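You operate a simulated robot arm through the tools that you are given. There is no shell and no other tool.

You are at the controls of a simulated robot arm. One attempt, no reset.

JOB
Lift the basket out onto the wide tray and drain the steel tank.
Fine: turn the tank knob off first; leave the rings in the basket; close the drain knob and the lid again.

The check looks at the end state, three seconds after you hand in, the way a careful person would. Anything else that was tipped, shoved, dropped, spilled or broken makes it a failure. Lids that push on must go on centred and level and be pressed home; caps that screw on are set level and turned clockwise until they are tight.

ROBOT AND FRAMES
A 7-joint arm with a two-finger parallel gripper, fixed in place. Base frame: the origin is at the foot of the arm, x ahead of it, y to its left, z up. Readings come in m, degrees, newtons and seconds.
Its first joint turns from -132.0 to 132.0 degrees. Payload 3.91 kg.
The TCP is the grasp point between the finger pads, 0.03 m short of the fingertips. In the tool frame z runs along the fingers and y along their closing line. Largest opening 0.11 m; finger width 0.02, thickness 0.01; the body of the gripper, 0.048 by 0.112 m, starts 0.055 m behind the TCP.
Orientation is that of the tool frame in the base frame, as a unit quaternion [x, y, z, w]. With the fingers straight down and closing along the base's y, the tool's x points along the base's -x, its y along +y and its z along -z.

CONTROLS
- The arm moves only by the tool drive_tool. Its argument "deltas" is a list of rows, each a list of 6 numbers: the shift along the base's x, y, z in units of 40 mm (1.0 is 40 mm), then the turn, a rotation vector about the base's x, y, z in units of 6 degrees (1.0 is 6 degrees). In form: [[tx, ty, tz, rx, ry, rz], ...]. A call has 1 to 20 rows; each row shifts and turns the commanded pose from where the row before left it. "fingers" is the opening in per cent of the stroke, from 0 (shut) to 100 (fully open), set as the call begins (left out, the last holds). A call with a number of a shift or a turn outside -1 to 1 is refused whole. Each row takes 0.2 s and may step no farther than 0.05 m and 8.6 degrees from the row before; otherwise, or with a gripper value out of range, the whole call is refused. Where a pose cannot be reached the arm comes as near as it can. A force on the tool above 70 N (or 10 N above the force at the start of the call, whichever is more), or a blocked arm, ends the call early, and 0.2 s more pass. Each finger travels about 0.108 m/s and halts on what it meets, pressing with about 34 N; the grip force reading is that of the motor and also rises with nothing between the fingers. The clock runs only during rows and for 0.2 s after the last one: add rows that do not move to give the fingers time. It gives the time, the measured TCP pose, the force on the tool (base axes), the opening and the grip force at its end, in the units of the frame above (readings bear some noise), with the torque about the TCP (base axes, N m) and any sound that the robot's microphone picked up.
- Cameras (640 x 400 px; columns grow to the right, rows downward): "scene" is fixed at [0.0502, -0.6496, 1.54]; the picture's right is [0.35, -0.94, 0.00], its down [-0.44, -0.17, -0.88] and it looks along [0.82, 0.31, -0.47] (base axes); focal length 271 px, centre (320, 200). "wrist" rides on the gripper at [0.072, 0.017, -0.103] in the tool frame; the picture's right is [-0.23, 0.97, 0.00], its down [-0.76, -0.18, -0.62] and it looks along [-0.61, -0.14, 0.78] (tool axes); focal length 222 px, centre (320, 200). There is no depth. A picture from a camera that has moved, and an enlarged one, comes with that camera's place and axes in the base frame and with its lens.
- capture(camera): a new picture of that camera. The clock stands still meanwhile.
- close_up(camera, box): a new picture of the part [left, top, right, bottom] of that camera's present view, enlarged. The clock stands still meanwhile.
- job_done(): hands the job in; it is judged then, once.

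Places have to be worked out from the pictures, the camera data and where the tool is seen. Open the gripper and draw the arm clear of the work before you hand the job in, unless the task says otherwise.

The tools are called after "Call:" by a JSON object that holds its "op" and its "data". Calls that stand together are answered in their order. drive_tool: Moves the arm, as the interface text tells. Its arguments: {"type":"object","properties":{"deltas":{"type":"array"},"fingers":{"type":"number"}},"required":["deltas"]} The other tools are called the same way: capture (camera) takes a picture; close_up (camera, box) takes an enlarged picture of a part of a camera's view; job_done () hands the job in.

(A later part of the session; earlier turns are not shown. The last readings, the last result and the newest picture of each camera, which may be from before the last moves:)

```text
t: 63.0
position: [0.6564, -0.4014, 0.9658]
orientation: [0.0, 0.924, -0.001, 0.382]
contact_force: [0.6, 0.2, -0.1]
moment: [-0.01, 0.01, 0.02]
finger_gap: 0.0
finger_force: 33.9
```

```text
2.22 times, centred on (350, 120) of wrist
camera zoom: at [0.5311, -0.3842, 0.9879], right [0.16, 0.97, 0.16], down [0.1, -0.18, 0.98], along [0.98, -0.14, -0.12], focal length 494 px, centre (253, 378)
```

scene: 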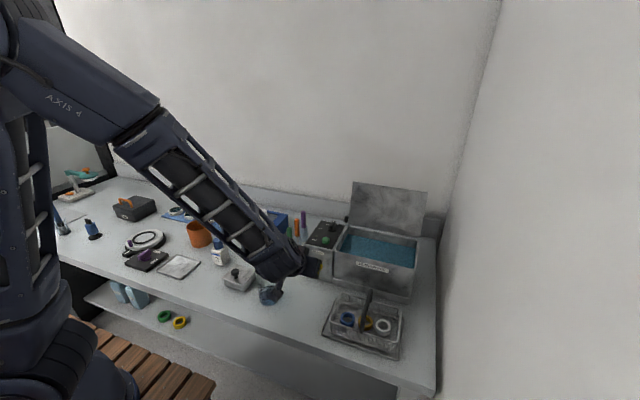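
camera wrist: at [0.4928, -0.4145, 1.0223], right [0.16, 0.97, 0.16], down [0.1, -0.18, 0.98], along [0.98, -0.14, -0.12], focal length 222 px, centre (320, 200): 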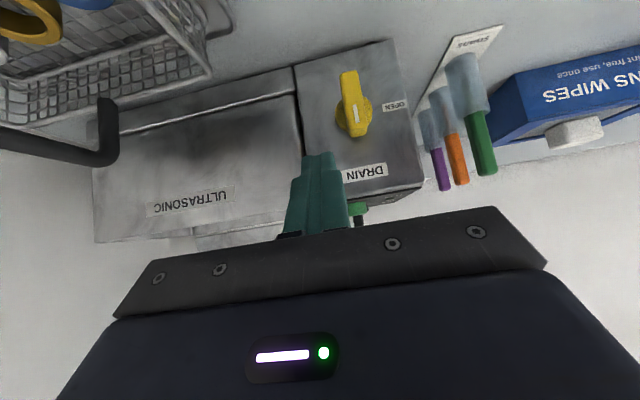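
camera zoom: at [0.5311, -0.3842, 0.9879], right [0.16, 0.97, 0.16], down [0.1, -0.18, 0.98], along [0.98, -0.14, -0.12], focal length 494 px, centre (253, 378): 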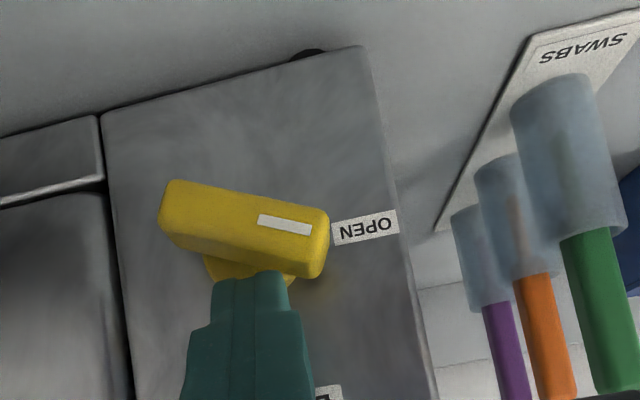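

The knob has turned about 60–65° with almost no resistance. I continue left and then press down to finish toward OPEN.

Call:
{"op": "drive_tool", "data": {"deltas": [[0, 0.185, 0, 0, 0, 0], [0, 0.15, -0.0375, 0, 0, 0], [0, 0.05, -0.05, 0, 0, 0], [0, 0, 0, 0, 0, 0]]}}

Call:
{"op": "close_up", "data": {"camera": "wrist", "box": [250, 30, 410, 210]}}

```text
t: 64.0
position: [0.6578, -0.3875, 0.9616]
orientation: [0.001, 0.924, -0.002, 0.382]
contact_force: [-0.7, -0.2, -0.2]
moment: [-0.04, 0.0, 0.01]
finger_gap: 0.0002
finger_force: 34.1
```

```text
2.22 times, centred on (330, 120) of wrist
camera zoom: at [0.5325, -0.3697, 0.9843], right [0.16, 0.97, 0.16], down [0.1, -0.18, 0.98], along [0.98, -0.14, -0.13], focal length 494 px, centre (298, 378)
```

zoom: 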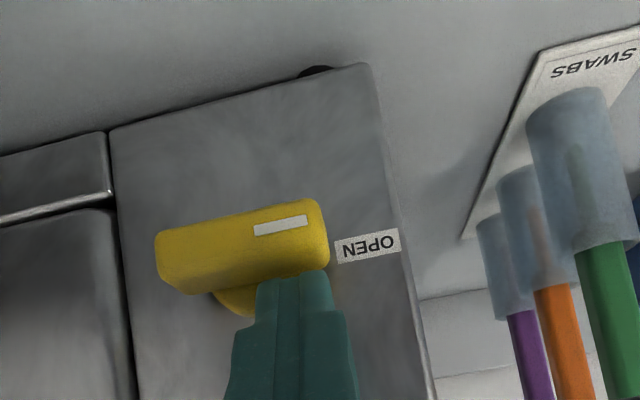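

The bar is nearly horizontal, mark at OPEN. I press 1–1.5 mm more to seat it at the open position.

Call:
{"op": "drive_tool", "data": {"deltas": [[0, 0, -0.02, 0, 0, 0], [0, 0, -0.02, 0, 0, 0], [0, 0, 0, 0, 0, 0]]}}

Call:
{"op": "close_up", "data": {"camera": "wrist", "box": [250, 30, 410, 210]}}

Call:
{"op": "close_up", "data": {"camera": "scene", "box": [320, 200, 440, 300]}}

```text
t: 64.8
position: [0.6576, -0.3877, 0.961]
orientation: [0.0, 0.924, -0.001, 0.383]
contact_force: [-4.7, 6.8, 40.0]
moment: [0.15, -0.43, -0.18]
finger_gap: 0.0001
finger_force: 33.8
```

```text
2.22 times, centred on (330, 120) of wrist
camera zoom: at [0.5322, -0.3697, 0.9829], right [0.16, 0.97, 0.16], down [0.1, -0.17, 0.98], along [0.98, -0.14, -0.12], focal length 494 px, centre (298, 378)
```

zoom: 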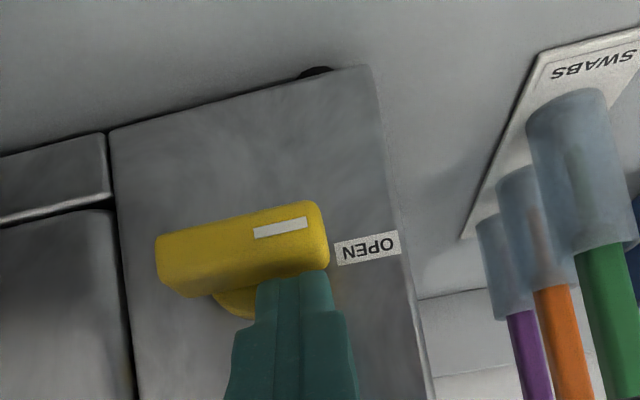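

```text
4.00 times, centred on (380, 250) of scene
camera zoom: at [0.0502, -0.6496, 1.54], right [0.35, -0.94, 0.0], down [-0.44, -0.17, -0.88], along [0.82, 0.31, -0.47], focal length 1086 px, centre (80, 0)
```

zoom: 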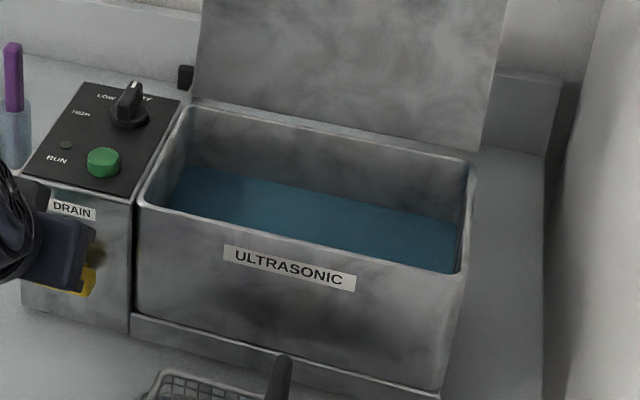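

The knob is at its open stop (40 N) and the liquid level is already falling. I back off the knob and wait while it drains.

Call:
{"op": "drive_tool", "data": {"deltas": [[0, 0, 0.06, 0, 0, 0], [-0.2, 0, 0.4, 0, 0, 0], [-0.4, -0.2, 0.5, 0, 0, 0], [0, 0, 0, 0, 0, 0], [0, 0, 0, 0, 0, 0], [0, 0, 0, 0, 0, 0], [0, 0, 0, 0, 0, 0], [0, 0, 0, 0, 0, 0], [0, 0, 0, 0, 0, 0], [0, 0, 0, 0, 0, 0], [0, 0, 0, 0, 0, 0], [0, 0, 0, 0, 0, 0], [0, 0, 0, 0, 0, 0]]}}

Call:
{"op": "close_up", "data": {"camera": "scene", "box": [320, 200, 440, 300]}}

Call:
{"op": "capture", "data": {"camera": "wrist"}}

Call:
{"op": "capture", "data": {"camera": "scene"}}

```text
t: 67.6
position: [0.6345, -0.3948, 0.9979]
orientation: [0.0, 0.924, -0.001, 0.382]
contact_force: [0.4, 0.4, -0.5]
moment: [0.01, 0.01, 0.0]
finger_gap: 0.0
finger_force: 33.8
```

```text
4.00 times, centred on (380, 250) of scene
camera zoom: at [0.0502, -0.6496, 1.54], right [0.35, -0.94, 0.0], down [-0.44, -0.17, -0.88], along [0.82, 0.31, -0.47], focal length 1086 px, centre (80, 0)
```

zoom: 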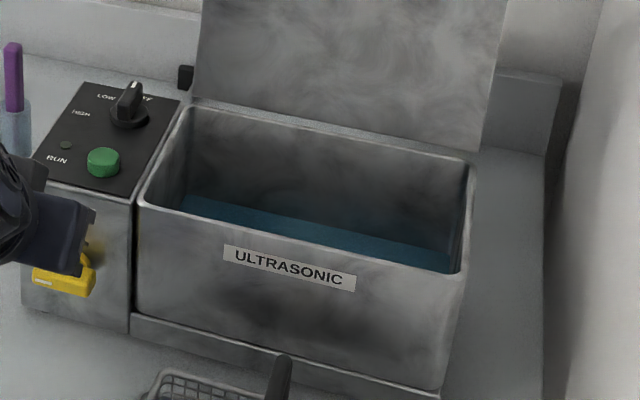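

```text
taken
camera wrist: at [0.5089, -0.3776, 1.0205], right [0.16, 0.97, 0.16], down [0.1, -0.18, 0.98], along [0.98, -0.14, -0.12], focal length 222 px, centre (320, 200)
```

wrist: 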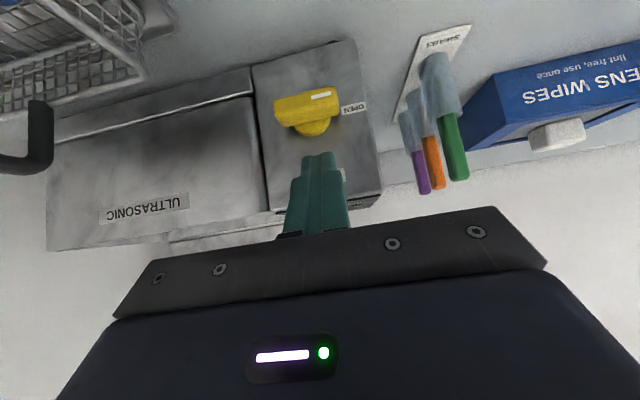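

```text
taken
```

scene: 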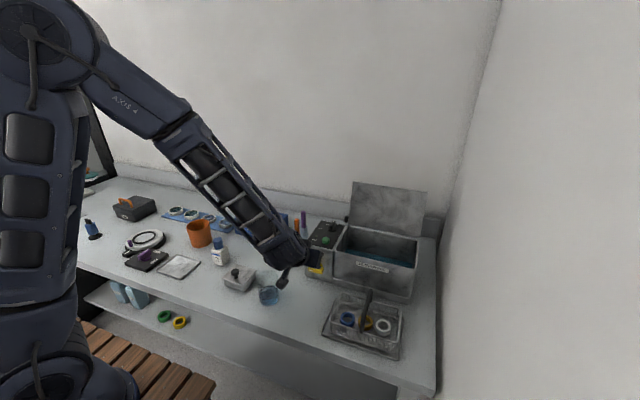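

It is draining, and the knob mark lies horizontally at OPEN. While time passes I bring the camera over the tank to look down inside.

Call:
{"op": "drive_tool", "data": {"deltas": [[0, -0.2, 0.95, 0, 0.9375, 0], [0, -0.5, 0.95, 0, 0.9375, 0], [0.2, -0.6, 0.9, 0, 0.9375, 0], [0.35, -0.6, 0.8, 0, 0.9375, 0], [0.4, -0.6, 0.75, 0, 0.9375, 0], [0.4, -0.6, 0.75, 0, 0.9375, 0], [0.4, -0.6, 0.6, 0, 0.9375, 0], [0.4, -0.6, 0.6, 0, 0.9375, 0], [0, 0, 0, 0, 0, 0], [0, 0, 0, 0, 0, 0]]}}

Call:
{"op": "capture", "data": {"camera": "wrist"}}

Call:
{"op": "close_up", "data": {"camera": "scene", "box": [290, 210, 430, 310]}}

```text
t: 69.8
position: [0.7211, -0.5651, 1.2488]
orientation: [0.0, 1.0, -0.001, -0.001]
contact_force: [0.0, -1.0, -0.2]
moment: [-0.04, -0.04, 0.03]
finger_gap: 0.0001
finger_force: 33.9
```

```text
taken
camera wrist: at [0.6482, -0.5474, 1.3519], right [0.23, 0.97, 0.0], down [0.76, -0.18, 0.62], along [0.61, -0.14, -0.78], focal length 222 px, centre (320, 200)
```

wrist: 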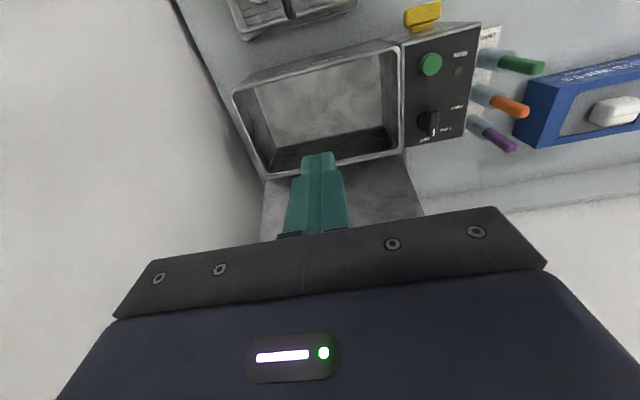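

```text
4.00 times, centred on (360, 260) of scene
camera zoom: at [0.0502, -0.6496, 1.54], right [0.35, -0.94, 0.0], down [-0.44, -0.17, -0.88], along [0.82, 0.31, -0.47], focal length 1086 px, centre (160, -40)
```

zoom: 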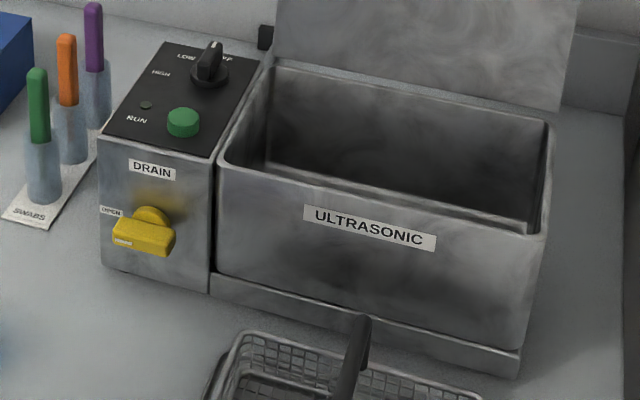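

The tank looks empty already. I zoom to make sure no liquid is left on the floor.

Call:
{"op": "close_up", "data": {"camera": "wrist", "box": [220, 30, 420, 190]}}

Call:
{"op": "drive_tool", "data": {"deltas": [[0, 0, 0, 0, 0, 0], [0, 0, 0, 0, 0, 0], [0, 0, 0, 0, 0, 0], [0, 0, 0, 0, 0, 0], [0, 0, 0, 0, 0, 0], [0, 0, 0, 0, 0, 0], [0, 0, 0, 0, 0, 0], [0, 0, 0, 0, 0, 0], [0, 0, 0, 0, 0, 0], [0, 0, 0, 0, 0, 0], [0, 0, 0, 0, 0, 0], [0, 0, 0, 0, 0, 0], [0, 0, 0, 0, 0, 0], [0, 0, 0, 0, 0, 0], [0, 0, 0, 0, 0, 0], [0, 0, 0, 0, 0, 0], [0, 0, 0, 0, 0, 0], [0, 0, 0, 0, 0, 0], [0, 0, 0, 0, 0, 0], [0, 0, 0, 0, 0, 0]]}}

Call:
{"op": "close_up", "data": {"camera": "wrist", "box": [220, 30, 420, 190]}}

Call:
{"op": "capture", "data": {"camera": "scene"}}

```text
2.50 times, centred on (320, 110) of wrist
camera zoom: at [0.6482, -0.5474, 1.3519], right [0.23, 0.97, 0.0], down [0.76, -0.18, 0.62], along [0.61, -0.14, -0.78], focal length 555 px, centre (320, 425)
```

zoom: 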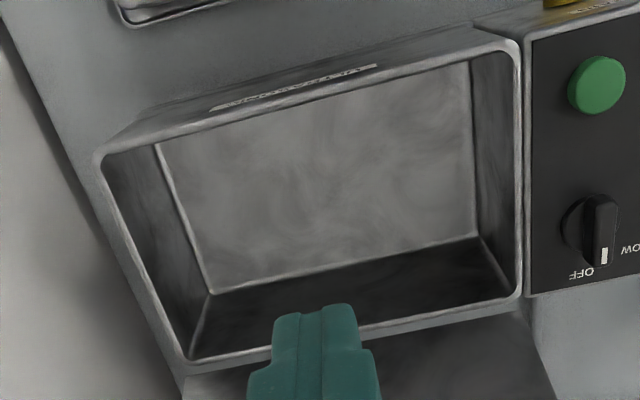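

```text
t: 74.0
position: [0.7212, -0.5644, 1.2468]
orientation: [-0.002, 1.0, -0.001, 0.0]
contact_force: [-0.6, 0.0, -0.2]
moment: [-0.01, -0.01, -0.01]
finger_gap: 0.0
finger_force: 33.8
```

```text
2.50 times, centred on (320, 110) of wrist
camera zoom: at [0.6481, -0.5473, 1.3517], right [0.23, 0.97, 0.0], down [0.76, -0.18, 0.62], along [0.61, -0.14, -0.78], focal length 555 px, centre (320, 425)
```

zoom: 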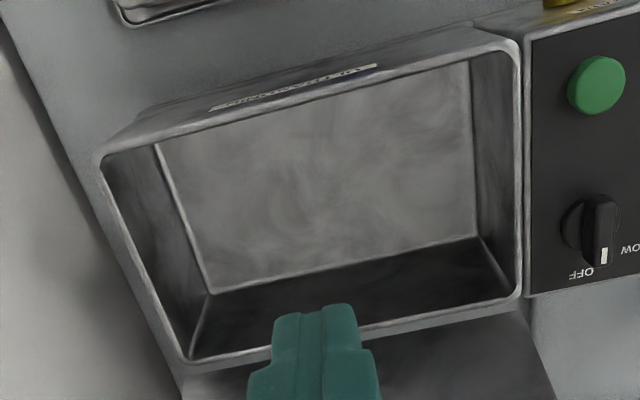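

```text
taken
```

scene: 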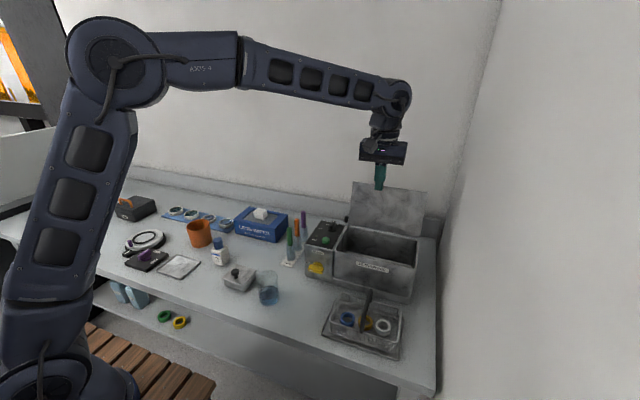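

The tank is empty and stays so. I return with the pitched tool to the front of the drain knob, ready to push its −y end down for closing.

Call:
{"op": "drive_tool", "data": {"deltas": [[-0.4, 0.6, -0.6, 0, -0.9375, 0], [-0.4, 0.6, -0.6, 0, -0.9375, 0], [-0.4, 0.6, -0.75, 0, -0.9375, 0], [-0.4, 0.6, -0.75, 0, -0.9375, 0], [-0.35, 0.6, -0.8, 0, -0.9375, 0], [-0.2, 0.6, -0.9, 0, -0.9375, 0], [0, 0.1, -0.95, 0, -0.9375, 0], [0, 0, -0.95, 0, -0.9375, 0], [0, 0, 0, 0, 0, 0], [0, 0, 0, 0, 0, 0]]}}

Call:
{"op": "capture", "data": {"camera": "wrist"}}

Call:
{"op": "close_up", "data": {"camera": "wrist", "box": [250, 30, 410, 210]}}

```text
t: 76.2
position: [0.6318, -0.4165, 0.9994]
orientation: [-0.001, 0.924, 0.0, 0.382]
contact_force: [0.0, -0.4, 0.3]
moment: [-0.01, 0.0, -0.03]
finger_gap: 0.0
finger_force: 34.3
```

```text
taken
camera wrist: at [0.5068, -0.3998, 1.0209], right [0.16, 0.97, 0.16], down [0.1, -0.18, 0.98], along [0.98, -0.14, -0.12], focal length 222 px, centre (320, 200)
```

wrist: 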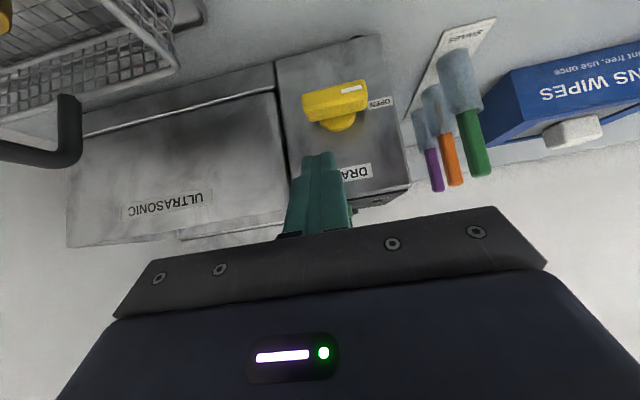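

```text
2.22 times, centred on (330, 120) of wrist
camera zoom: at [0.5068, -0.3998, 1.0209], right [0.16, 0.97, 0.16], down [0.1, -0.18, 0.98], along [0.98, -0.14, -0.12], focal length 494 px, centre (298, 378)
```

zoom: 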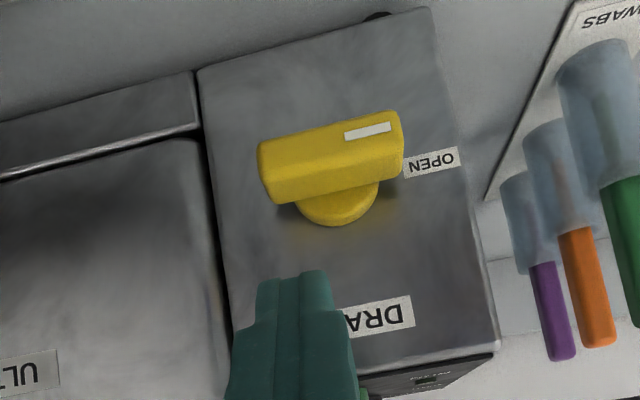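

The bar is horizontal, and its −y end is accessible from above. I position the tips just above that end.

Call:
{"op": "drive_tool", "data": {"deltas": [[0.3, -0.07, -0.28, 0, 0, 0], [0.275, -0.07, -0.3, 0, 0, 0], [0, 0, 0, 0, 0, 0]]}}

Call:
{"op": "close_up", "data": {"camera": "wrist", "box": [250, 30, 410, 210]}}

```text
t: 77.0
position: [0.6551, -0.4233, 0.9744]
orientation: [0.001, 0.924, -0.002, 0.382]
contact_force: [-0.2, -0.1, -0.6]
moment: [0.0, 0.01, -0.04]
finger_gap: 0.0002
finger_force: 34.5
```

```text
2.22 times, centred on (330, 120) of wrist
camera zoom: at [0.5309, -0.4062, 0.998], right [0.16, 0.97, 0.16], down [0.1, -0.18, 0.98], along [0.98, -0.14, -0.12], focal length 494 px, centre (298, 378)
```

zoom: 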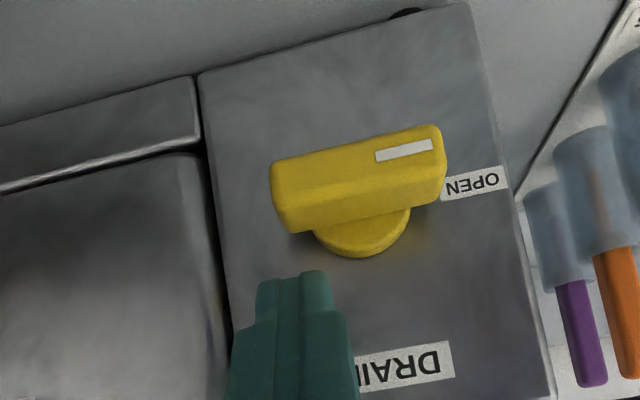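

The tips are above the −y end. I press down stepwise to turn the knob back.

Call:
{"op": "drive_tool", "data": {"deltas": [[0, 0.02, -0.29, 0, 0, 0], [0, 0, -0.1, 0, 0, 0], [0, 0, -0.1, 0, 0, 0], [0, 0, -0.125, 0, 0, 0], [0, 0, -0.125, 0, 0, 0], [0, 0, 0, 0, 0, 0]]}}

Call:
{"op": "close_up", "data": {"camera": "wrist", "box": [250, 30, 410, 210]}}

```text
t: 78.4
position: [0.6568, -0.421, 0.9459]
orientation: [0.0, 0.924, 0.0, 0.382]
contact_force: [-0.8, -0.9, -0.4]
moment: [-0.04, 0.01, -0.01]
finger_gap: 0.0
finger_force: 34.1
```

```text
2.22 times, centred on (330, 120) of wrist
camera zoom: at [0.5316, -0.4045, 0.9681], right [0.16, 0.97, 0.16], down [0.1, -0.18, 0.98], along [0.98, -0.14, -0.12], focal length 494 px, centre (298, 378)
```

zoom: 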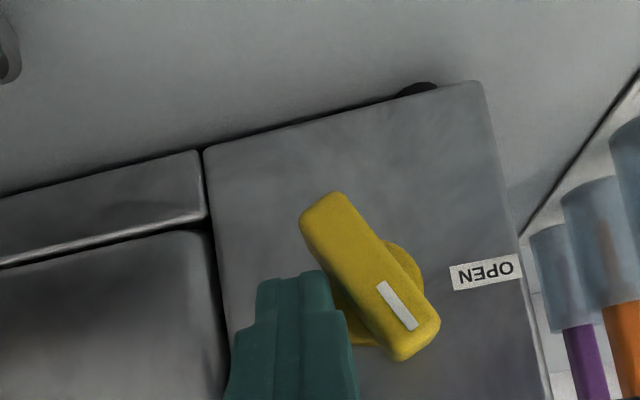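

About 70° back. I continue down a bit and then to +y until the bar is upright again.

Call:
{"op": "drive_tool", "data": {"deltas": [[0, 0.025, -0.125, 0, 0, 0], [0, 0.05, -0.05, 0, 0, 0], [0, 0.03, 0, 0, 0, 0], [0, 0, 0, 0, 0, 0]]}}

Call:
{"op": "close_up", "data": {"camera": "wrist", "box": [250, 30, 410, 210]}}

```text
t: 79.4
position: [0.6556, -0.4199, 0.9381]
orientation: [0.0, 0.925, 0.0, 0.381]
contact_force: [-2.9, -2.7, 0.8]
moment: [-0.02, 0.05, 0.0]
finger_gap: 0.0
finger_force: 34.3
```

```text
2.22 times, centred on (330, 120) of wrist
camera zoom: at [0.5309, -0.4022, 0.9609], right [0.16, 0.97, 0.16], down [0.1, -0.18, 0.98], along [0.98, -0.14, -0.12], focal length 494 px, centre (298, 378)
```

zoom: 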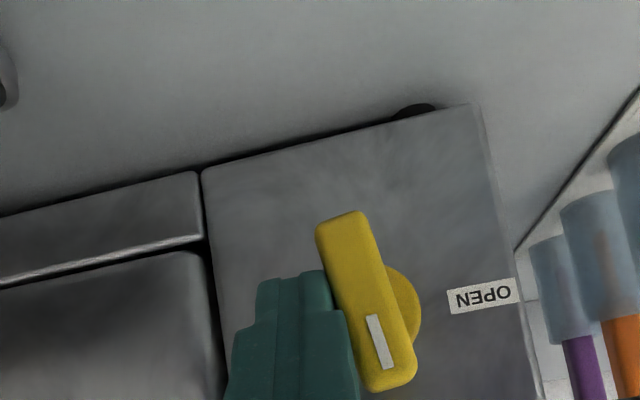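

The bar is still about 6° from upright. I push a little more toward +y, watching for the closed stop.

Call:
{"op": "drive_tool", "data": {"deltas": [[0, 0.03, 0, 0, 0, 0], [0, 0.03, 0, 0, 0, 0], [0, 0, 0, 0, 0, 0]]}}

Call:
{"op": "close_up", "data": {"camera": "wrist", "box": [250, 30, 410, 210]}}

```text
t: 80.2
position: [0.656, -0.4188, 0.9389]
orientation: [0.0, 0.924, -0.001, 0.382]
contact_force: [6.4, -29.0, -6.3]
moment: [-0.52, -0.05, -0.43]
finger_gap: 0.0
finger_force: 34.3
```

```text
2.22 times, centred on (330, 120) of wrist
camera zoom: at [0.5306, -0.4016, 0.9614], right [0.16, 0.97, 0.16], down [0.1, -0.18, 0.98], along [0.98, -0.14, -0.12], focal length 494 px, centre (298, 378)
```

zoom: 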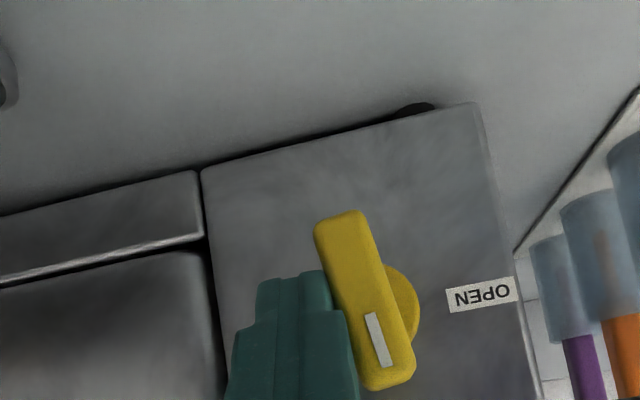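

A 29 N push without rotation: the thicker part of the fingers is bearing near the axis. I back off, lower by 12 mm so only the lower arm is touched, and push again gently.

Call:
{"op": "drive_tool", "data": {"deltas": [[0, -0.1, 0, 0, 0, 0], [0, -0.1, -0.1, 0, 0, 0], [0, 0, -0.2, 0, 0, 0], [0, 0.06, 0, 0, 0, 0], [0, 0, 0, 0, 0, 0]]}}

Call:
{"op": "close_up", "data": {"camera": "wrist", "box": [250, 30, 410, 210]}}

```text
t: 81.4
position: [0.6563, -0.4227, 0.9274]
orientation: [0.0, 0.925, -0.001, 0.381]
contact_force: [0.3, -0.4, 1.0]
moment: [0.02, 0.0, 0.01]
finger_gap: 0.0001
finger_force: 34.1
```

```text
2.22 times, centred on (330, 120) of wrist
camera zoom: at [0.5319, -0.4054, 0.9499], right [0.16, 0.97, 0.16], down [0.1, -0.18, 0.98], along [0.98, -0.14, -0.12], focal length 494 px, centre (298, 378)
```

zoom: 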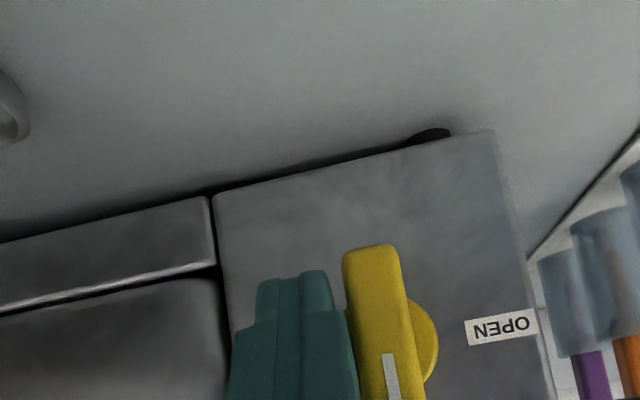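

The bar is within about 2° of upright. One more gentle nudge to seat it at the closed stop.

Call:
{"op": "drive_tool", "data": {"deltas": [[0, 0.02, 0, 0, 0, 0], [0, 0.015, 0, 0, 0, 0], [0, 0, 0, 0, 0, 0]]}}

Call:
{"op": "close_up", "data": {"camera": "wrist", "box": [250, 30, 410, 210]}}

```text
t: 82.2
position: [0.6555, -0.4214, 0.9282]
orientation: [-0.001, 0.924, -0.001, 0.383]
contact_force: [2.0, -7.5, 3.0]
moment: [0.06, -0.01, -0.08]
finger_gap: 0.0
finger_force: 33.9
```

```text
2.22 times, centred on (330, 120) of wrist
camera zoom: at [0.5312, -0.4045, 0.9503], right [0.16, 0.97, 0.16], down [0.1, -0.18, 0.98], along [0.98, -0.14, -0.12], focal length 494 px, centre (298, 378)
```

zoom: 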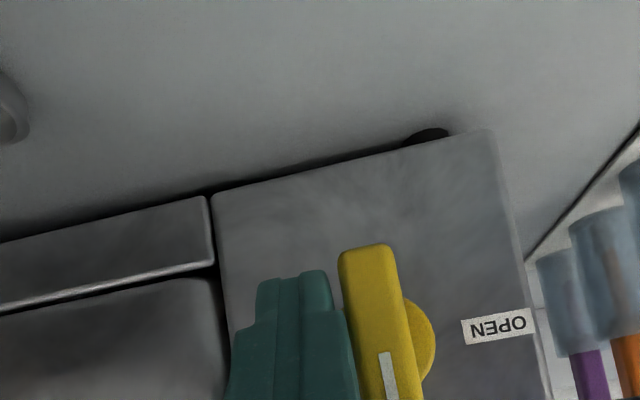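

Resistance is building (7.5 N), so the closed stop is reached; a last half-millimetre to be sure, then I back away and look at the knob.

Call:
{"op": "drive_tool", "data": {"deltas": [[0, 0.015, 0, 0, 0, 0], [0, 0, 0, 0, 0, 0]]}}

Call:
{"op": "drive_tool", "data": {"deltas": [[0, -0.15, 0, 0, 0, 0], [-0.2, -0.15, 0.2, 0, 0, 0], [-0.5, -0.1, 0.6, 0, 0, 0], [-0.5, 0, 0.6, 0, 0, 0], [-0.2, 0.2, 0.3, 0, 0, 0], [0, 0, 0, 0, 0, 0]]}}

Call:
{"op": "capture", "data": {"camera": "wrist"}}

Call:
{"op": "close_up", "data": {"camera": "wrist", "box": [290, 50, 410, 180]}}

```text
t: 82.8
position: [0.6557, -0.4204, 0.9288]
orientation: [0.001, 0.924, -0.002, 0.383]
contact_force: [3.3, -11.5, 7.6]
moment: [0.12, -0.03, -0.12]
finger_gap: 0.0001
finger_force: 33.8
```

```text
t: 84.2
position: [0.5998, -0.4284, 0.9961]
orientation: [-0.001, 0.924, 0.0, 0.382]
contact_force: [0.8, 1.3, -0.1]
moment: [0.03, 0.04, -0.03]
finger_gap: 0.0001
finger_force: 34.8
```

```text
taken
camera wrist: at [0.4752, -0.4116, 1.0183], right [0.16, 0.97, 0.16], down [0.1, -0.18, 0.98], along [0.98, -0.14, -0.12], focal length 222 px, centre (320, 200)
```

wrist: 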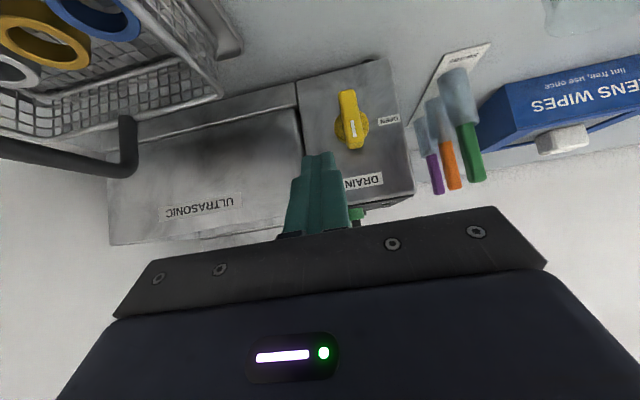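

```text
3.08 times, centred on (350, 115) of wrist
camera zoom: at [0.4752, -0.4116, 1.0183], right [0.16, 0.97, 0.16], down [0.1, -0.18, 0.98], along [0.98, -0.14, -0.12], focal length 684 px, centre (228, 462)
```

zoom: 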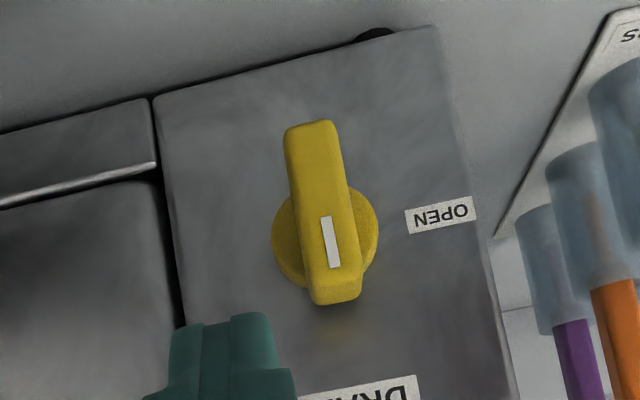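

The drain knob is upright again with its mark pointing up, as at the start. Now to the lid: I raise the tool and bring it back to vertical.

Call:
{"op": "drive_tool", "data": {"deltas": [[0, -0.1, 0.9, 0, 0.9375, 0], [0.1, -0.2, 0.9, 0, 0.9375, 0], [0.2, -0.24, 0.9, 0, 0.9375, 0], [0.3, -0.24, 0.9, 0, 0.9375, 0], [0.35, -0.24, 0.8, 0, 0.9375, 0], [0.35, -0.24, 0.8, 0, 0.9375, 0], [0.35, -0.24, 0.8, 0, 0.9375, 0], [0.35, -0.24, 0.7, 0, 0.9375, 0], [0, 0, 0, 0, 0, 0]], "fingers": 30}}

Call:
{"op": "drive_tool", "data": {"deltas": [[0.4, -0.128, 0, 0, 0, -1], [0.4, -0.128, 0, 0, 0, -1], [0.4, -0.128, 0, 0, 0, -1], [0.4, -0.128, 0, 0, 0, -1], [0.4, -0.128, 0, 0, 0, -1], [0.4, -0.128, 0, 0, 0, -1], [0.4, -0.128, 0, 0, 0, -1], [0.4, -0.128, 0, 0, 0, -1], [0.4, -0.128, 0, 0, 0, -1], [0.4, -0.128, 0, 0, 0, -1], [0.4, -0.128, 0, 0, 0, -1], [0.4, -0.128, 0, 0, 0, -1], [0.4, -0.128, 0, 0, 0, -1], [0.4, -0.128, 0, 0, 0, -1], [0.4, -0.128, 0, 0, 0, -1], [0, 0, 0, 0, 0, 0], [0, 0, 0, 0, 0, 0]]}}

Call:
{"op": "capture", "data": {"camera": "wrist"}}

Call:
{"op": "capture", "data": {"camera": "scene"}}

```text
t: 86.2
position: [0.6792, -0.4968, 1.2667]
orientation: [0.001, 1.0, -0.001, -0.001]
contact_force: [-0.8, -0.6, -0.5]
moment: [-0.02, -0.01, -0.04]
finger_gap: 0.0329
finger_force: 0.0
```

```text
t: 89.8
position: [0.9203, -0.5741, 1.2634]
orientation: [0.707, 0.707, -0.001, 0.0]
contact_force: [-0.1, 0.1, -0.6]
moment: [-0.02, -0.01, -0.03]
finger_gap: 0.0332
finger_force: 0.0
```

```text
taken
camera wrist: at [0.9367, -0.5013, 1.3663], right [0.97, -0.23, 0.0], down [-0.18, -0.76, 0.62], along [-0.14, -0.61, -0.78], focal length 222 px, centre (320, 200)
```

wrist: 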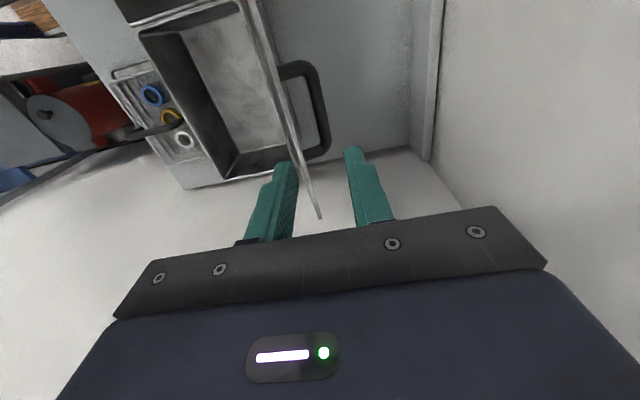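

```text
taken
```

scene: 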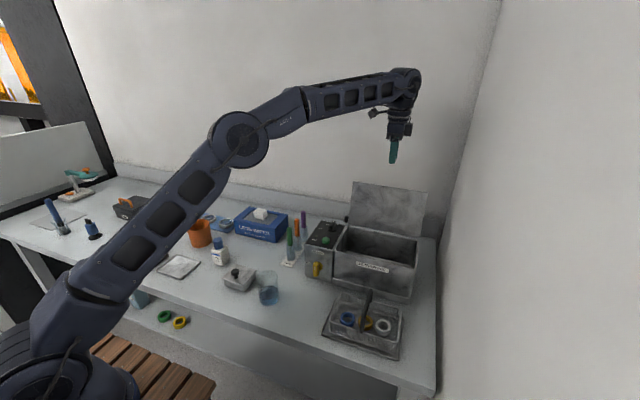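

The tool is above the open lid's handle. I zoom to check the finger clearance between the lid edge and the bar.

Call:
{"op": "close_up", "data": {"camera": "wrist", "box": [220, 30, 420, 230]}}

```text
2.00 times, centred on (320, 130) of wrist
camera zoom: at [0.9367, -0.5013, 1.3663], right [0.97, -0.23, 0.0], down [-0.18, -0.76, 0.62], along [-0.14, -0.61, -0.78], focal length 444 px, centre (320, 340)
```

zoom: 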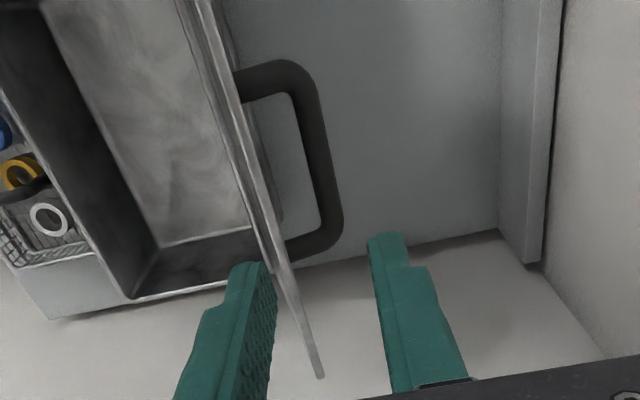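

The gap between lid edge and bar is about 3 cm, so I narrow the fingers to about 24 mm, and descend first to just above the lid edge.

Call:
{"op": "drive_tool", "data": {"deltas": [[0.025, 0, -0.4, 0, 0, 0], [0, 0, -0.5, 0, 0, 0], [0, 0, -0.5, 0, 0, 0], [0, 0, -0.4, 0, 0, 0], [0, 0, 0, 0, 0, 0]], "fingers": 23}}

Call:
{"op": "close_up", "data": {"camera": "wrist", "box": [220, 30, 420, 230]}}

```text
t: 91.0
position: [0.9234, -0.5752, 1.1924]
orientation: [0.706, 0.708, 0.0, 0.0]
contact_force: [0.3, 0.4, 0.0]
moment: [0.01, 0.01, 0.0]
finger_gap: 0.0257
finger_force: 0.1
```

```text
2.00 times, centred on (320, 130) of wrist
camera zoom: at [0.9385, -0.5014, 1.296], right [0.97, -0.23, 0.0], down [-0.18, -0.76, 0.62], along [-0.14, -0.61, -0.78], focal length 444 px, centre (320, 340)
```

zoom: 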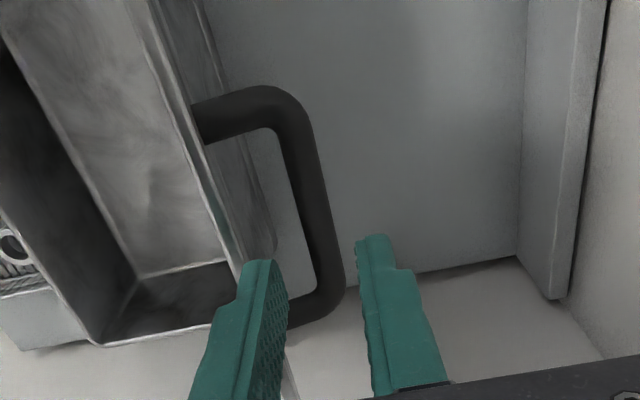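

The bar is between the finger pads in the view and the outer clearance to the lid edge is a few millimetres. I descend slowly onto the handle.

Call:
{"op": "drive_tool", "data": {"deltas": [[0, 0, -0.3, 0, 0, 0], [0, 0, -0.3, 0, 0, 0], [0, 0, -0.2, 0, 0, 0], [0, 0, 0, 0, 0, 0]]}}

Call:
{"op": "close_up", "data": {"camera": "wrist", "box": [220, 30, 420, 230]}}

Call:
{"op": "close_up", "data": {"camera": "scene", "box": [320, 140, 440, 260]}}

```text
t: 92.0
position: [0.9208, -0.5735, 1.1582]
orientation: [0.707, 0.707, 0.0, 0.0]
contact_force: [-0.3, 0.1, -0.1]
moment: [0.02, -0.01, 0.02]
finger_gap: 0.0255
finger_force: 0.0
```

```text
2.00 times, centred on (320, 130) of wrist
camera zoom: at [0.9377, -0.5013, 1.2624], right [0.97, -0.23, 0.0], down [-0.18, -0.76, 0.62], along [-0.14, -0.61, -0.78], focal length 444 px, centre (320, 340)
```

zoom: 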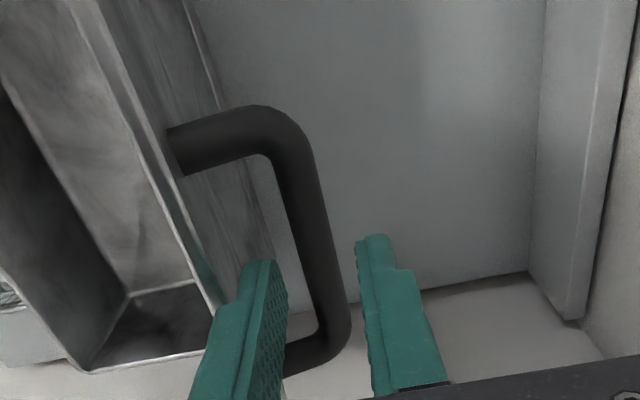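

```text
3.33 times, centred on (380, 200) of scene
camera zoom: at [0.0502, -0.6496, 1.54], right [0.35, -0.94, 0.0], down [-0.44, -0.17, -0.88], along [0.82, 0.31, -0.47], focal length 905 px, centre (120, 200)
```

zoom: 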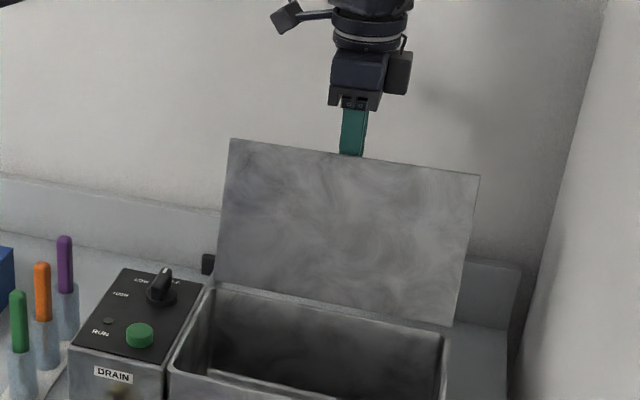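

No contact and the bar sits between the fingers. I lower the remaining 3.4 cm to the old grip height.

Call:
{"op": "drive_tool", "data": {"deltas": [[0, 0, -0.25, 0, 0, 0], [0, 0, -0.25, 0, 0, 0], [0, 0, -0.2, 0, 0, 0], [0, 0, -0.15, 0, 0, 0], [0, 0, 0, 0, 0, 0]]}}

Call:
{"op": "close_up", "data": {"camera": "wrist", "box": [220, 30, 420, 230]}}

```text
t: 92.6
position: [0.9217, -0.5745, 1.1555]
orientation: [0.706, 0.708, 0.001, 0.009]
contact_force: [0.4, 2.1, 17.4]
moment: [0.12, 0.46, -0.12]
finger_gap: 0.0251
finger_force: 0.1
stopped in row 2: the force on the tool passed its limit at 84 N (the readings are from after the stop); the commanded pose is now the measured one
```

```text
2.00 times, centred on (320, 130) of wrist
camera zoom: at [0.9358, -0.5011, 1.2582], right [0.97, -0.23, 0.02], down [-0.19, -0.76, 0.63], along [-0.13, -0.62, -0.78], focal length 444 px, centre (320, 340)
```

zoom: 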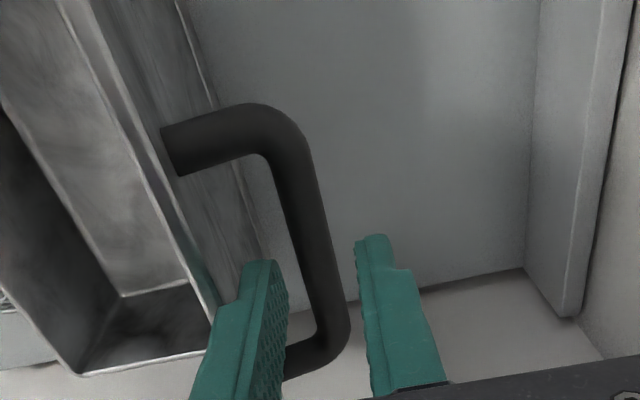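

The finger's thicker step has landed on the lid's top edge (upward force on the front finger). I rise 1.5 cm, remove the small tilt, narrow the fingers to ~20 mm and shift 2.5 mm toward +x.

Call:
{"op": "drive_tool", "data": {"deltas": [[0, 0, 0.2, 0, 0, 0], [0.06, 0, 0.2, 0.109, 0.136, 0], [0, 0, 0, 0, 0, 0], [0, 0, 0, 0, 0, 0]], "fingers": 18}}

Call:
{"op": "close_up", "data": {"camera": "wrist", "box": [220, 30, 420, 230]}}

Call:
{"op": "close_up", "data": {"camera": "scene", "box": [320, 140, 440, 260]}}

```text
t: 93.6
position: [0.9229, -0.5763, 1.168]
orientation: [0.707, 0.708, 0.0, -0.002]
contact_force: [0.3, 0.4, -1.1]
moment: [0.0, 0.05, -0.03]
finger_gap: 0.0196
finger_force: 0.1
```

```text
2.00 times, centred on (320, 130) of wrist
camera zoom: at [0.9396, -0.5033, 1.2725], right [0.97, -0.23, 0.0], down [-0.17, -0.76, 0.62], along [-0.14, -0.6, -0.78], focal length 444 px, centre (320, 340)
```

zoom: 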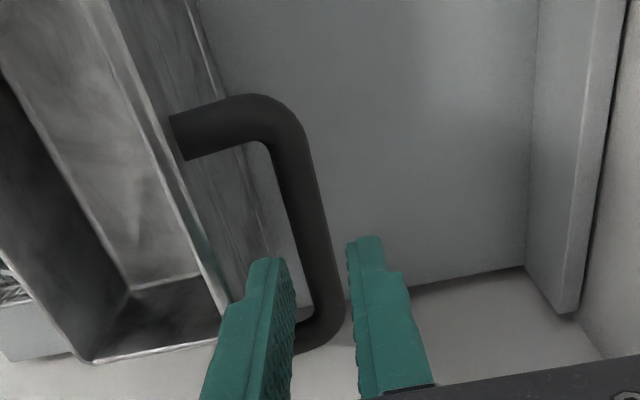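

```text
3.33 times, centred on (380, 200) of scene
camera zoom: at [0.0502, -0.6496, 1.54], right [0.35, -0.94, 0.0], down [-0.44, -0.17, -0.88], along [0.82, 0.31, -0.47], focal length 905 px, centre (120, 200)
```

zoom: 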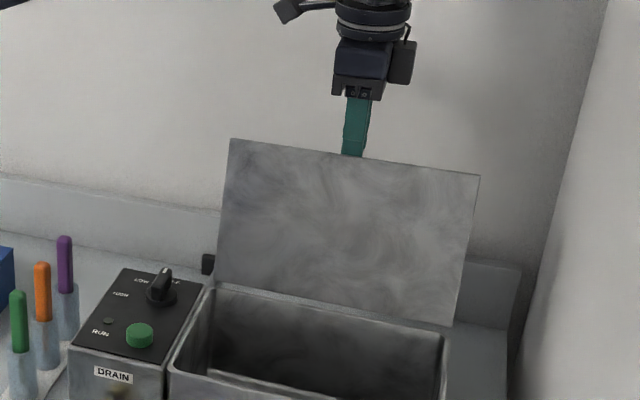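

Bar and finger centres now align within a millimetre, and the outer step should clear the lid edge by ~3 mm. I descend slowly again.

Call:
{"op": "drive_tool", "data": {"deltas": [[0.02, 0, -0.2, 0, 0, 0], [0, 0, -0.2, 0, 0, 0], [0, 0, -0.15, 0, 0, 0], [0, 0, 0, 0, 0, 0]]}}

Call:
{"op": "close_up", "data": {"camera": "wrist", "box": [220, 30, 420, 230]}}

```text
t: 94.6
position: [0.9234, -0.5746, 1.1443]
orientation: [0.706, 0.708, 0.0, -0.002]
contact_force: [-4.9, 0.4, 3.8]
moment: [0.01, 0.25, -0.08]
finger_gap: 0.0223
finger_force: 2.8
```

```text
2.00 times, centred on (320, 130) of wrist
camera zoom: at [0.94, -0.5024, 1.2491], right [0.97, -0.23, 0.0], down [-0.17, -0.76, 0.62], along [-0.14, -0.6, -0.78], focal length 444 px, centre (320, 340)
```

zoom: 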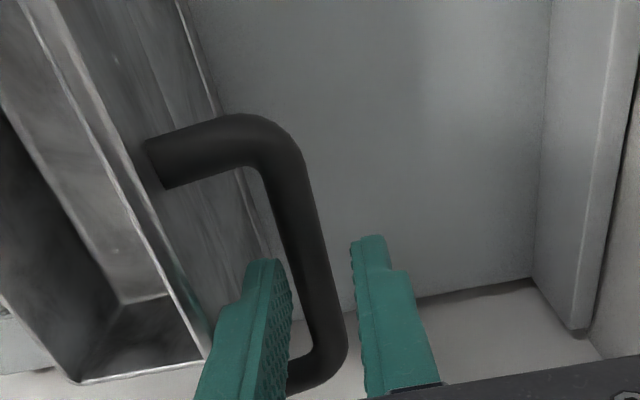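

The front finger is sliding snugly between lid edge and bar (only a few newtons). I shift 1 mm back and go down another 1.2 cm gently.

Call:
{"op": "drive_tool", "data": {"deltas": [[-0.03, 0, -0.1, 0, 0, 0], [0, 0, -0.1, 0, 0, 0], [0, 0, -0.1, 0, 0, 0], [0, 0, 0, 0, 0, 0]]}}

Call:
{"op": "close_up", "data": {"camera": "wrist", "box": [220, 30, 420, 230]}}

```text
t: 95.6
position: [0.9215, -0.5741, 1.133]
orientation: [0.707, 0.708, 0.0, -0.002]
contact_force: [-3.3, -0.4, 0.2]
moment: [-0.06, 0.08, -0.03]
finger_gap: 0.0217
finger_force: 1.7
```

```text
2.00 times, centred on (320, 130) of wrist
camera zoom: at [0.9389, -0.5025, 1.237], right [0.97, -0.23, 0.0], down [-0.17, -0.76, 0.62], along [-0.14, -0.6, -0.78], focal length 444 px, centre (320, 340)
```

zoom: 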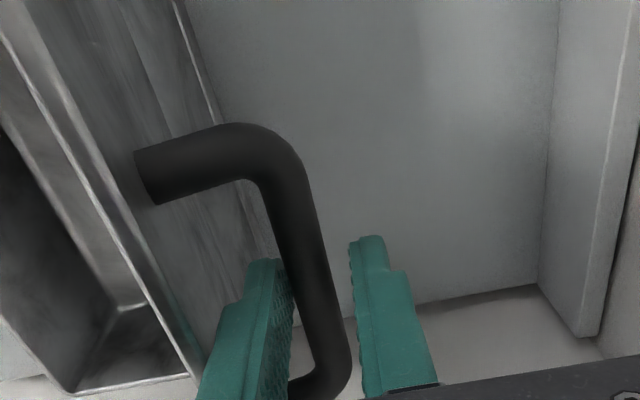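

The bar is well between the pads now. I close the grip.

Call:
{"op": "drive_tool", "data": {"deltas": [[0, 0, 0, 0, 0, 0], [0, 0, 0, 0, 0, 0], [0, 0, 0, 0, 0, 0]], "fingers": 0}}

Call:
{"op": "close_up", "data": {"camera": "wrist", "box": [220, 30, 420, 230]}}

```text
t: 96.5
position: [0.9203, -0.5754, 1.1331]
orientation: [0.708, 0.706, -0.002, -0.006]
contact_force: [-23.1, 11.0, 9.7]
moment: [0.2, 0.54, -0.69]
finger_gap: 0.0137
finger_force: 45.4
stopped in row 3: the force on the tool passed its limit at 71 N (the readings are from after the stop); the commanded pose is now the measured one
```

```text
2.00 times, centred on (320, 130) of wrist
camera zoom: at [0.9365, -0.5032, 1.237], right [0.97, -0.23, -0.01], down [-0.17, -0.76, 0.62], along [-0.15, -0.6, -0.78], focal length 444 px, centre (320, 340)
```

zoom: 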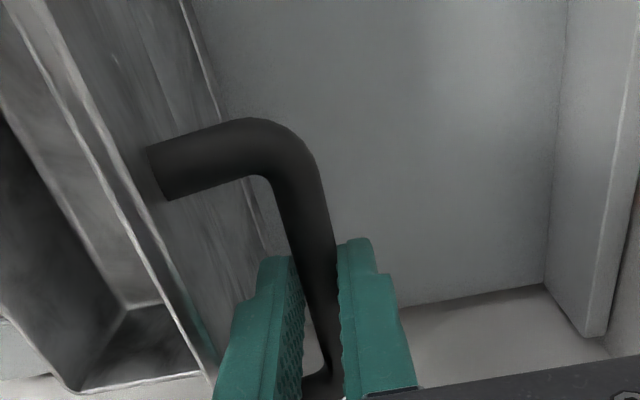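

The handle is gripped at the lid's open stop. I fit the earlier arc (centre ≈ (0.861, 1.005), radius 0.142 for this grip) and swing the lid back to about 60°.

Call:
{"op": "drive_tool", "data": {"deltas": [[-0.19, 0, 0.08, 0, -0.108, 0], [-0.19, 0, 0.0875, 0, 0, 0], [-0.3, 0, 0.085, 0, 0, 0], [-0.3025, 0, 0.055, 0, 0, 0], [-0.31, 0, 0.03, 0, 0, 0], [-0.31, 0, 0.0025, 0, 0, 0], [-0.3075, 0, -0.025, 0, 0, 0], [-0.305, 0, -0.05, 0, 0, 0], [0, 0, 0, 0, 0, 0]]}}

Call:
{"op": "close_up", "data": {"camera": "scene", "box": [300, 160, 440, 300]}}

Call:
{"op": "capture", "data": {"camera": "wrist"}}

```text
t: 98.5
position: [0.8327, -0.5751, 1.1405]
orientation: [0.707, 0.707, 0.003, 0.0]
contact_force: [-4.4, 14.9, 27.1]
moment: [0.42, 0.07, -0.68]
finger_gap: 0.0137
finger_force: 44.7
```

```text
2.86 times, centred on (370, 230) of scene
camera zoom: at [0.0502, -0.6496, 1.54], right [0.35, -0.94, 0.0], down [-0.44, -0.17, -0.88], along [0.82, 0.31, -0.47], focal length 776 px, centre (177, 114)
```

zoom: 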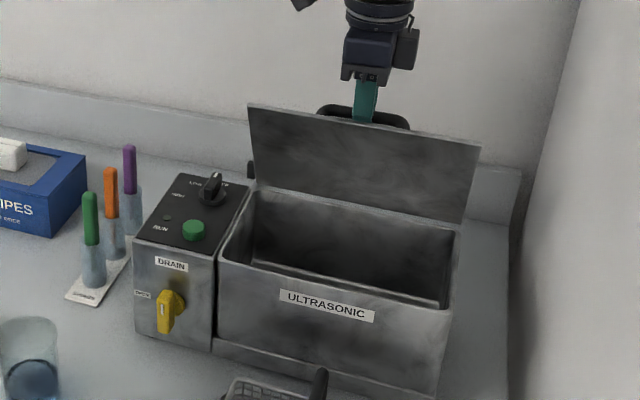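

```text
taken
camera wrist: at [0.8486, -0.5029, 1.2455], right [0.97, -0.23, 0.0], down [-0.18, -0.76, 0.62], along [-0.14, -0.6, -0.79], focal length 222 px, centre (320, 200)
```

wrist: 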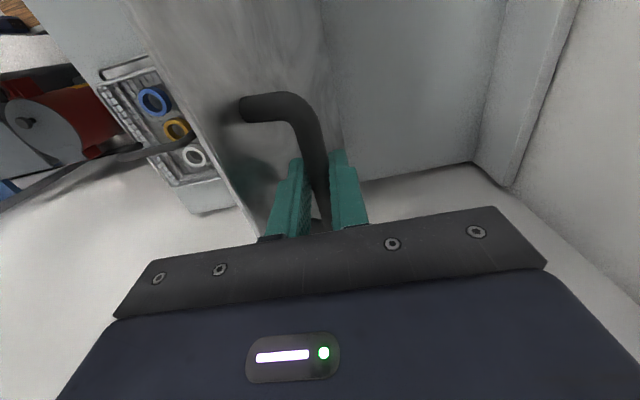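

The lid follows well at about 60–65°. I ease the z and y loads slightly and continue down the arc to about 25°.

Call:
{"op": "drive_tool", "data": {"deltas": [[-0.3, 0.02, -0.0375, 0, 0, 0], [-0.2925, 0, -0.1025, 0, 0, 0], [-0.2825, 0, -0.13, 0, 0, 0], [-0.2675, 0, -0.1525, 0, 0, 0], [-0.2575, 0, -0.175, 0, 0, 0], [-0.2375, 0, -0.1975, 0, 0, 0], [-0.2225, 0, -0.2175, 0, 0, 0], [0, 0, 0, 0, 0, 0]]}}

Call:
{"op": "close_up", "data": {"camera": "scene", "box": [300, 160, 440, 300]}}

```text
t: 100.3
position: [0.7569, -0.5751, 1.1015]
orientation: [0.707, 0.707, 0.002, -0.001]
contact_force: [0.6, -13.3, -5.0]
moment: [-0.23, 0.0, -0.3]
finger_gap: 0.0138
finger_force: 45.5
```

```text
2.86 times, centred on (370, 230) of scene
camera zoom: at [0.0502, -0.6496, 1.54], right [0.35, -0.94, 0.0], down [-0.44, -0.17, -0.88], along [0.82, 0.31, -0.47], focal length 776 px, centre (177, 114)
```

zoom: 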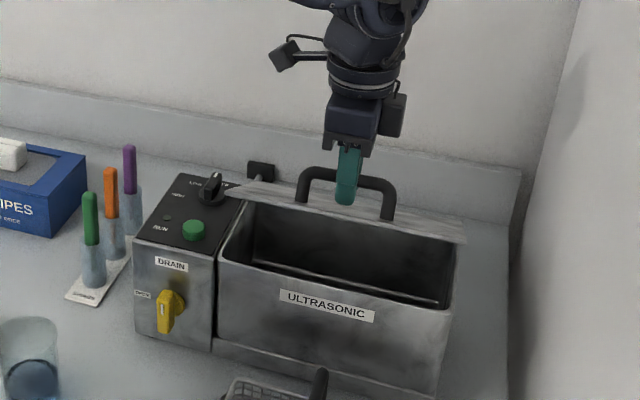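

The lid is at about 25°. I continue down to about 5°.

Call:
{"op": "drive_tool", "data": {"deltas": [[-0.2, -0.015, -0.235, 0, 0, 0], [-0.18, 0, -0.2525, 0, 0, 0], [-0.1575, 0, -0.265, 0, 0, 0], [-0.1325, 0, -0.28, 0, 0, 0], [0, 0, 0, 0, 0, 0]]}}

Call:
{"op": "close_up", "data": {"camera": "scene", "box": [320, 200, 430, 300]}}

```text
t: 101.5
position: [0.7293, -0.5756, 1.0607]
orientation: [0.708, 0.707, 0.003, -0.002]
contact_force: [-10.7, -2.7, 3.8]
moment: [0.88, 0.01, -0.11]
finger_gap: 0.0138
finger_force: 45.2
```

```text
4.00 times, centred on (375, 250) of scene
camera zoom: at [0.0502, -0.6496, 1.54], right [0.35, -0.94, 0.0], down [-0.44, -0.17, -0.88], along [0.82, 0.31, -0.47], focal length 1086 px, centre (100, 0)
```

zoom: 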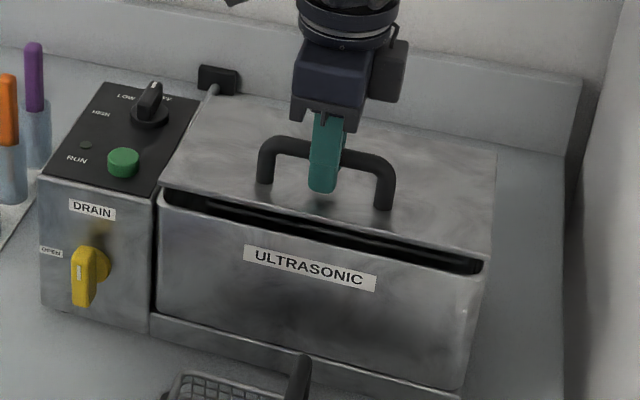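

About 5° left. I lower the last bit in small steps until the lid meets the rim.

Call:
{"op": "drive_tool", "data": {"deltas": [[-0.0675, 0, -0.1725, 0, 0, 0], [-0.02, 0, -0.06, 0, 0, 0], [0, 0, 0, 0, 0, 0]]}}

Call:
{"op": "close_up", "data": {"camera": "scene", "box": [320, 200, 430, 300]}}

```text
t: 102.3
position: [0.7267, -0.5747, 1.0516]
orientation: [0.707, 0.707, 0.002, -0.001]
contact_force: [-18.8, 9.5, 4.2]
moment: [-0.08, 0.07, -0.01]
finger_gap: 0.0136
finger_force: 45.1
```

```text
4.00 times, centred on (375, 250) of scene
camera zoom: at [0.0502, -0.6496, 1.54], right [0.35, -0.94, 0.0], down [-0.44, -0.17, -0.88], along [0.82, 0.31, -0.47], focal length 1086 px, centre (100, 0)
```

zoom: 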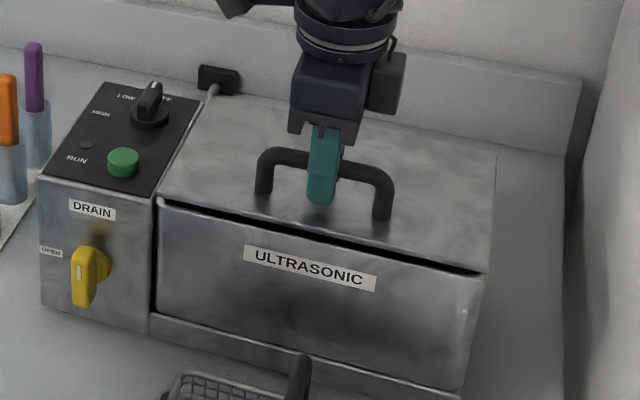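

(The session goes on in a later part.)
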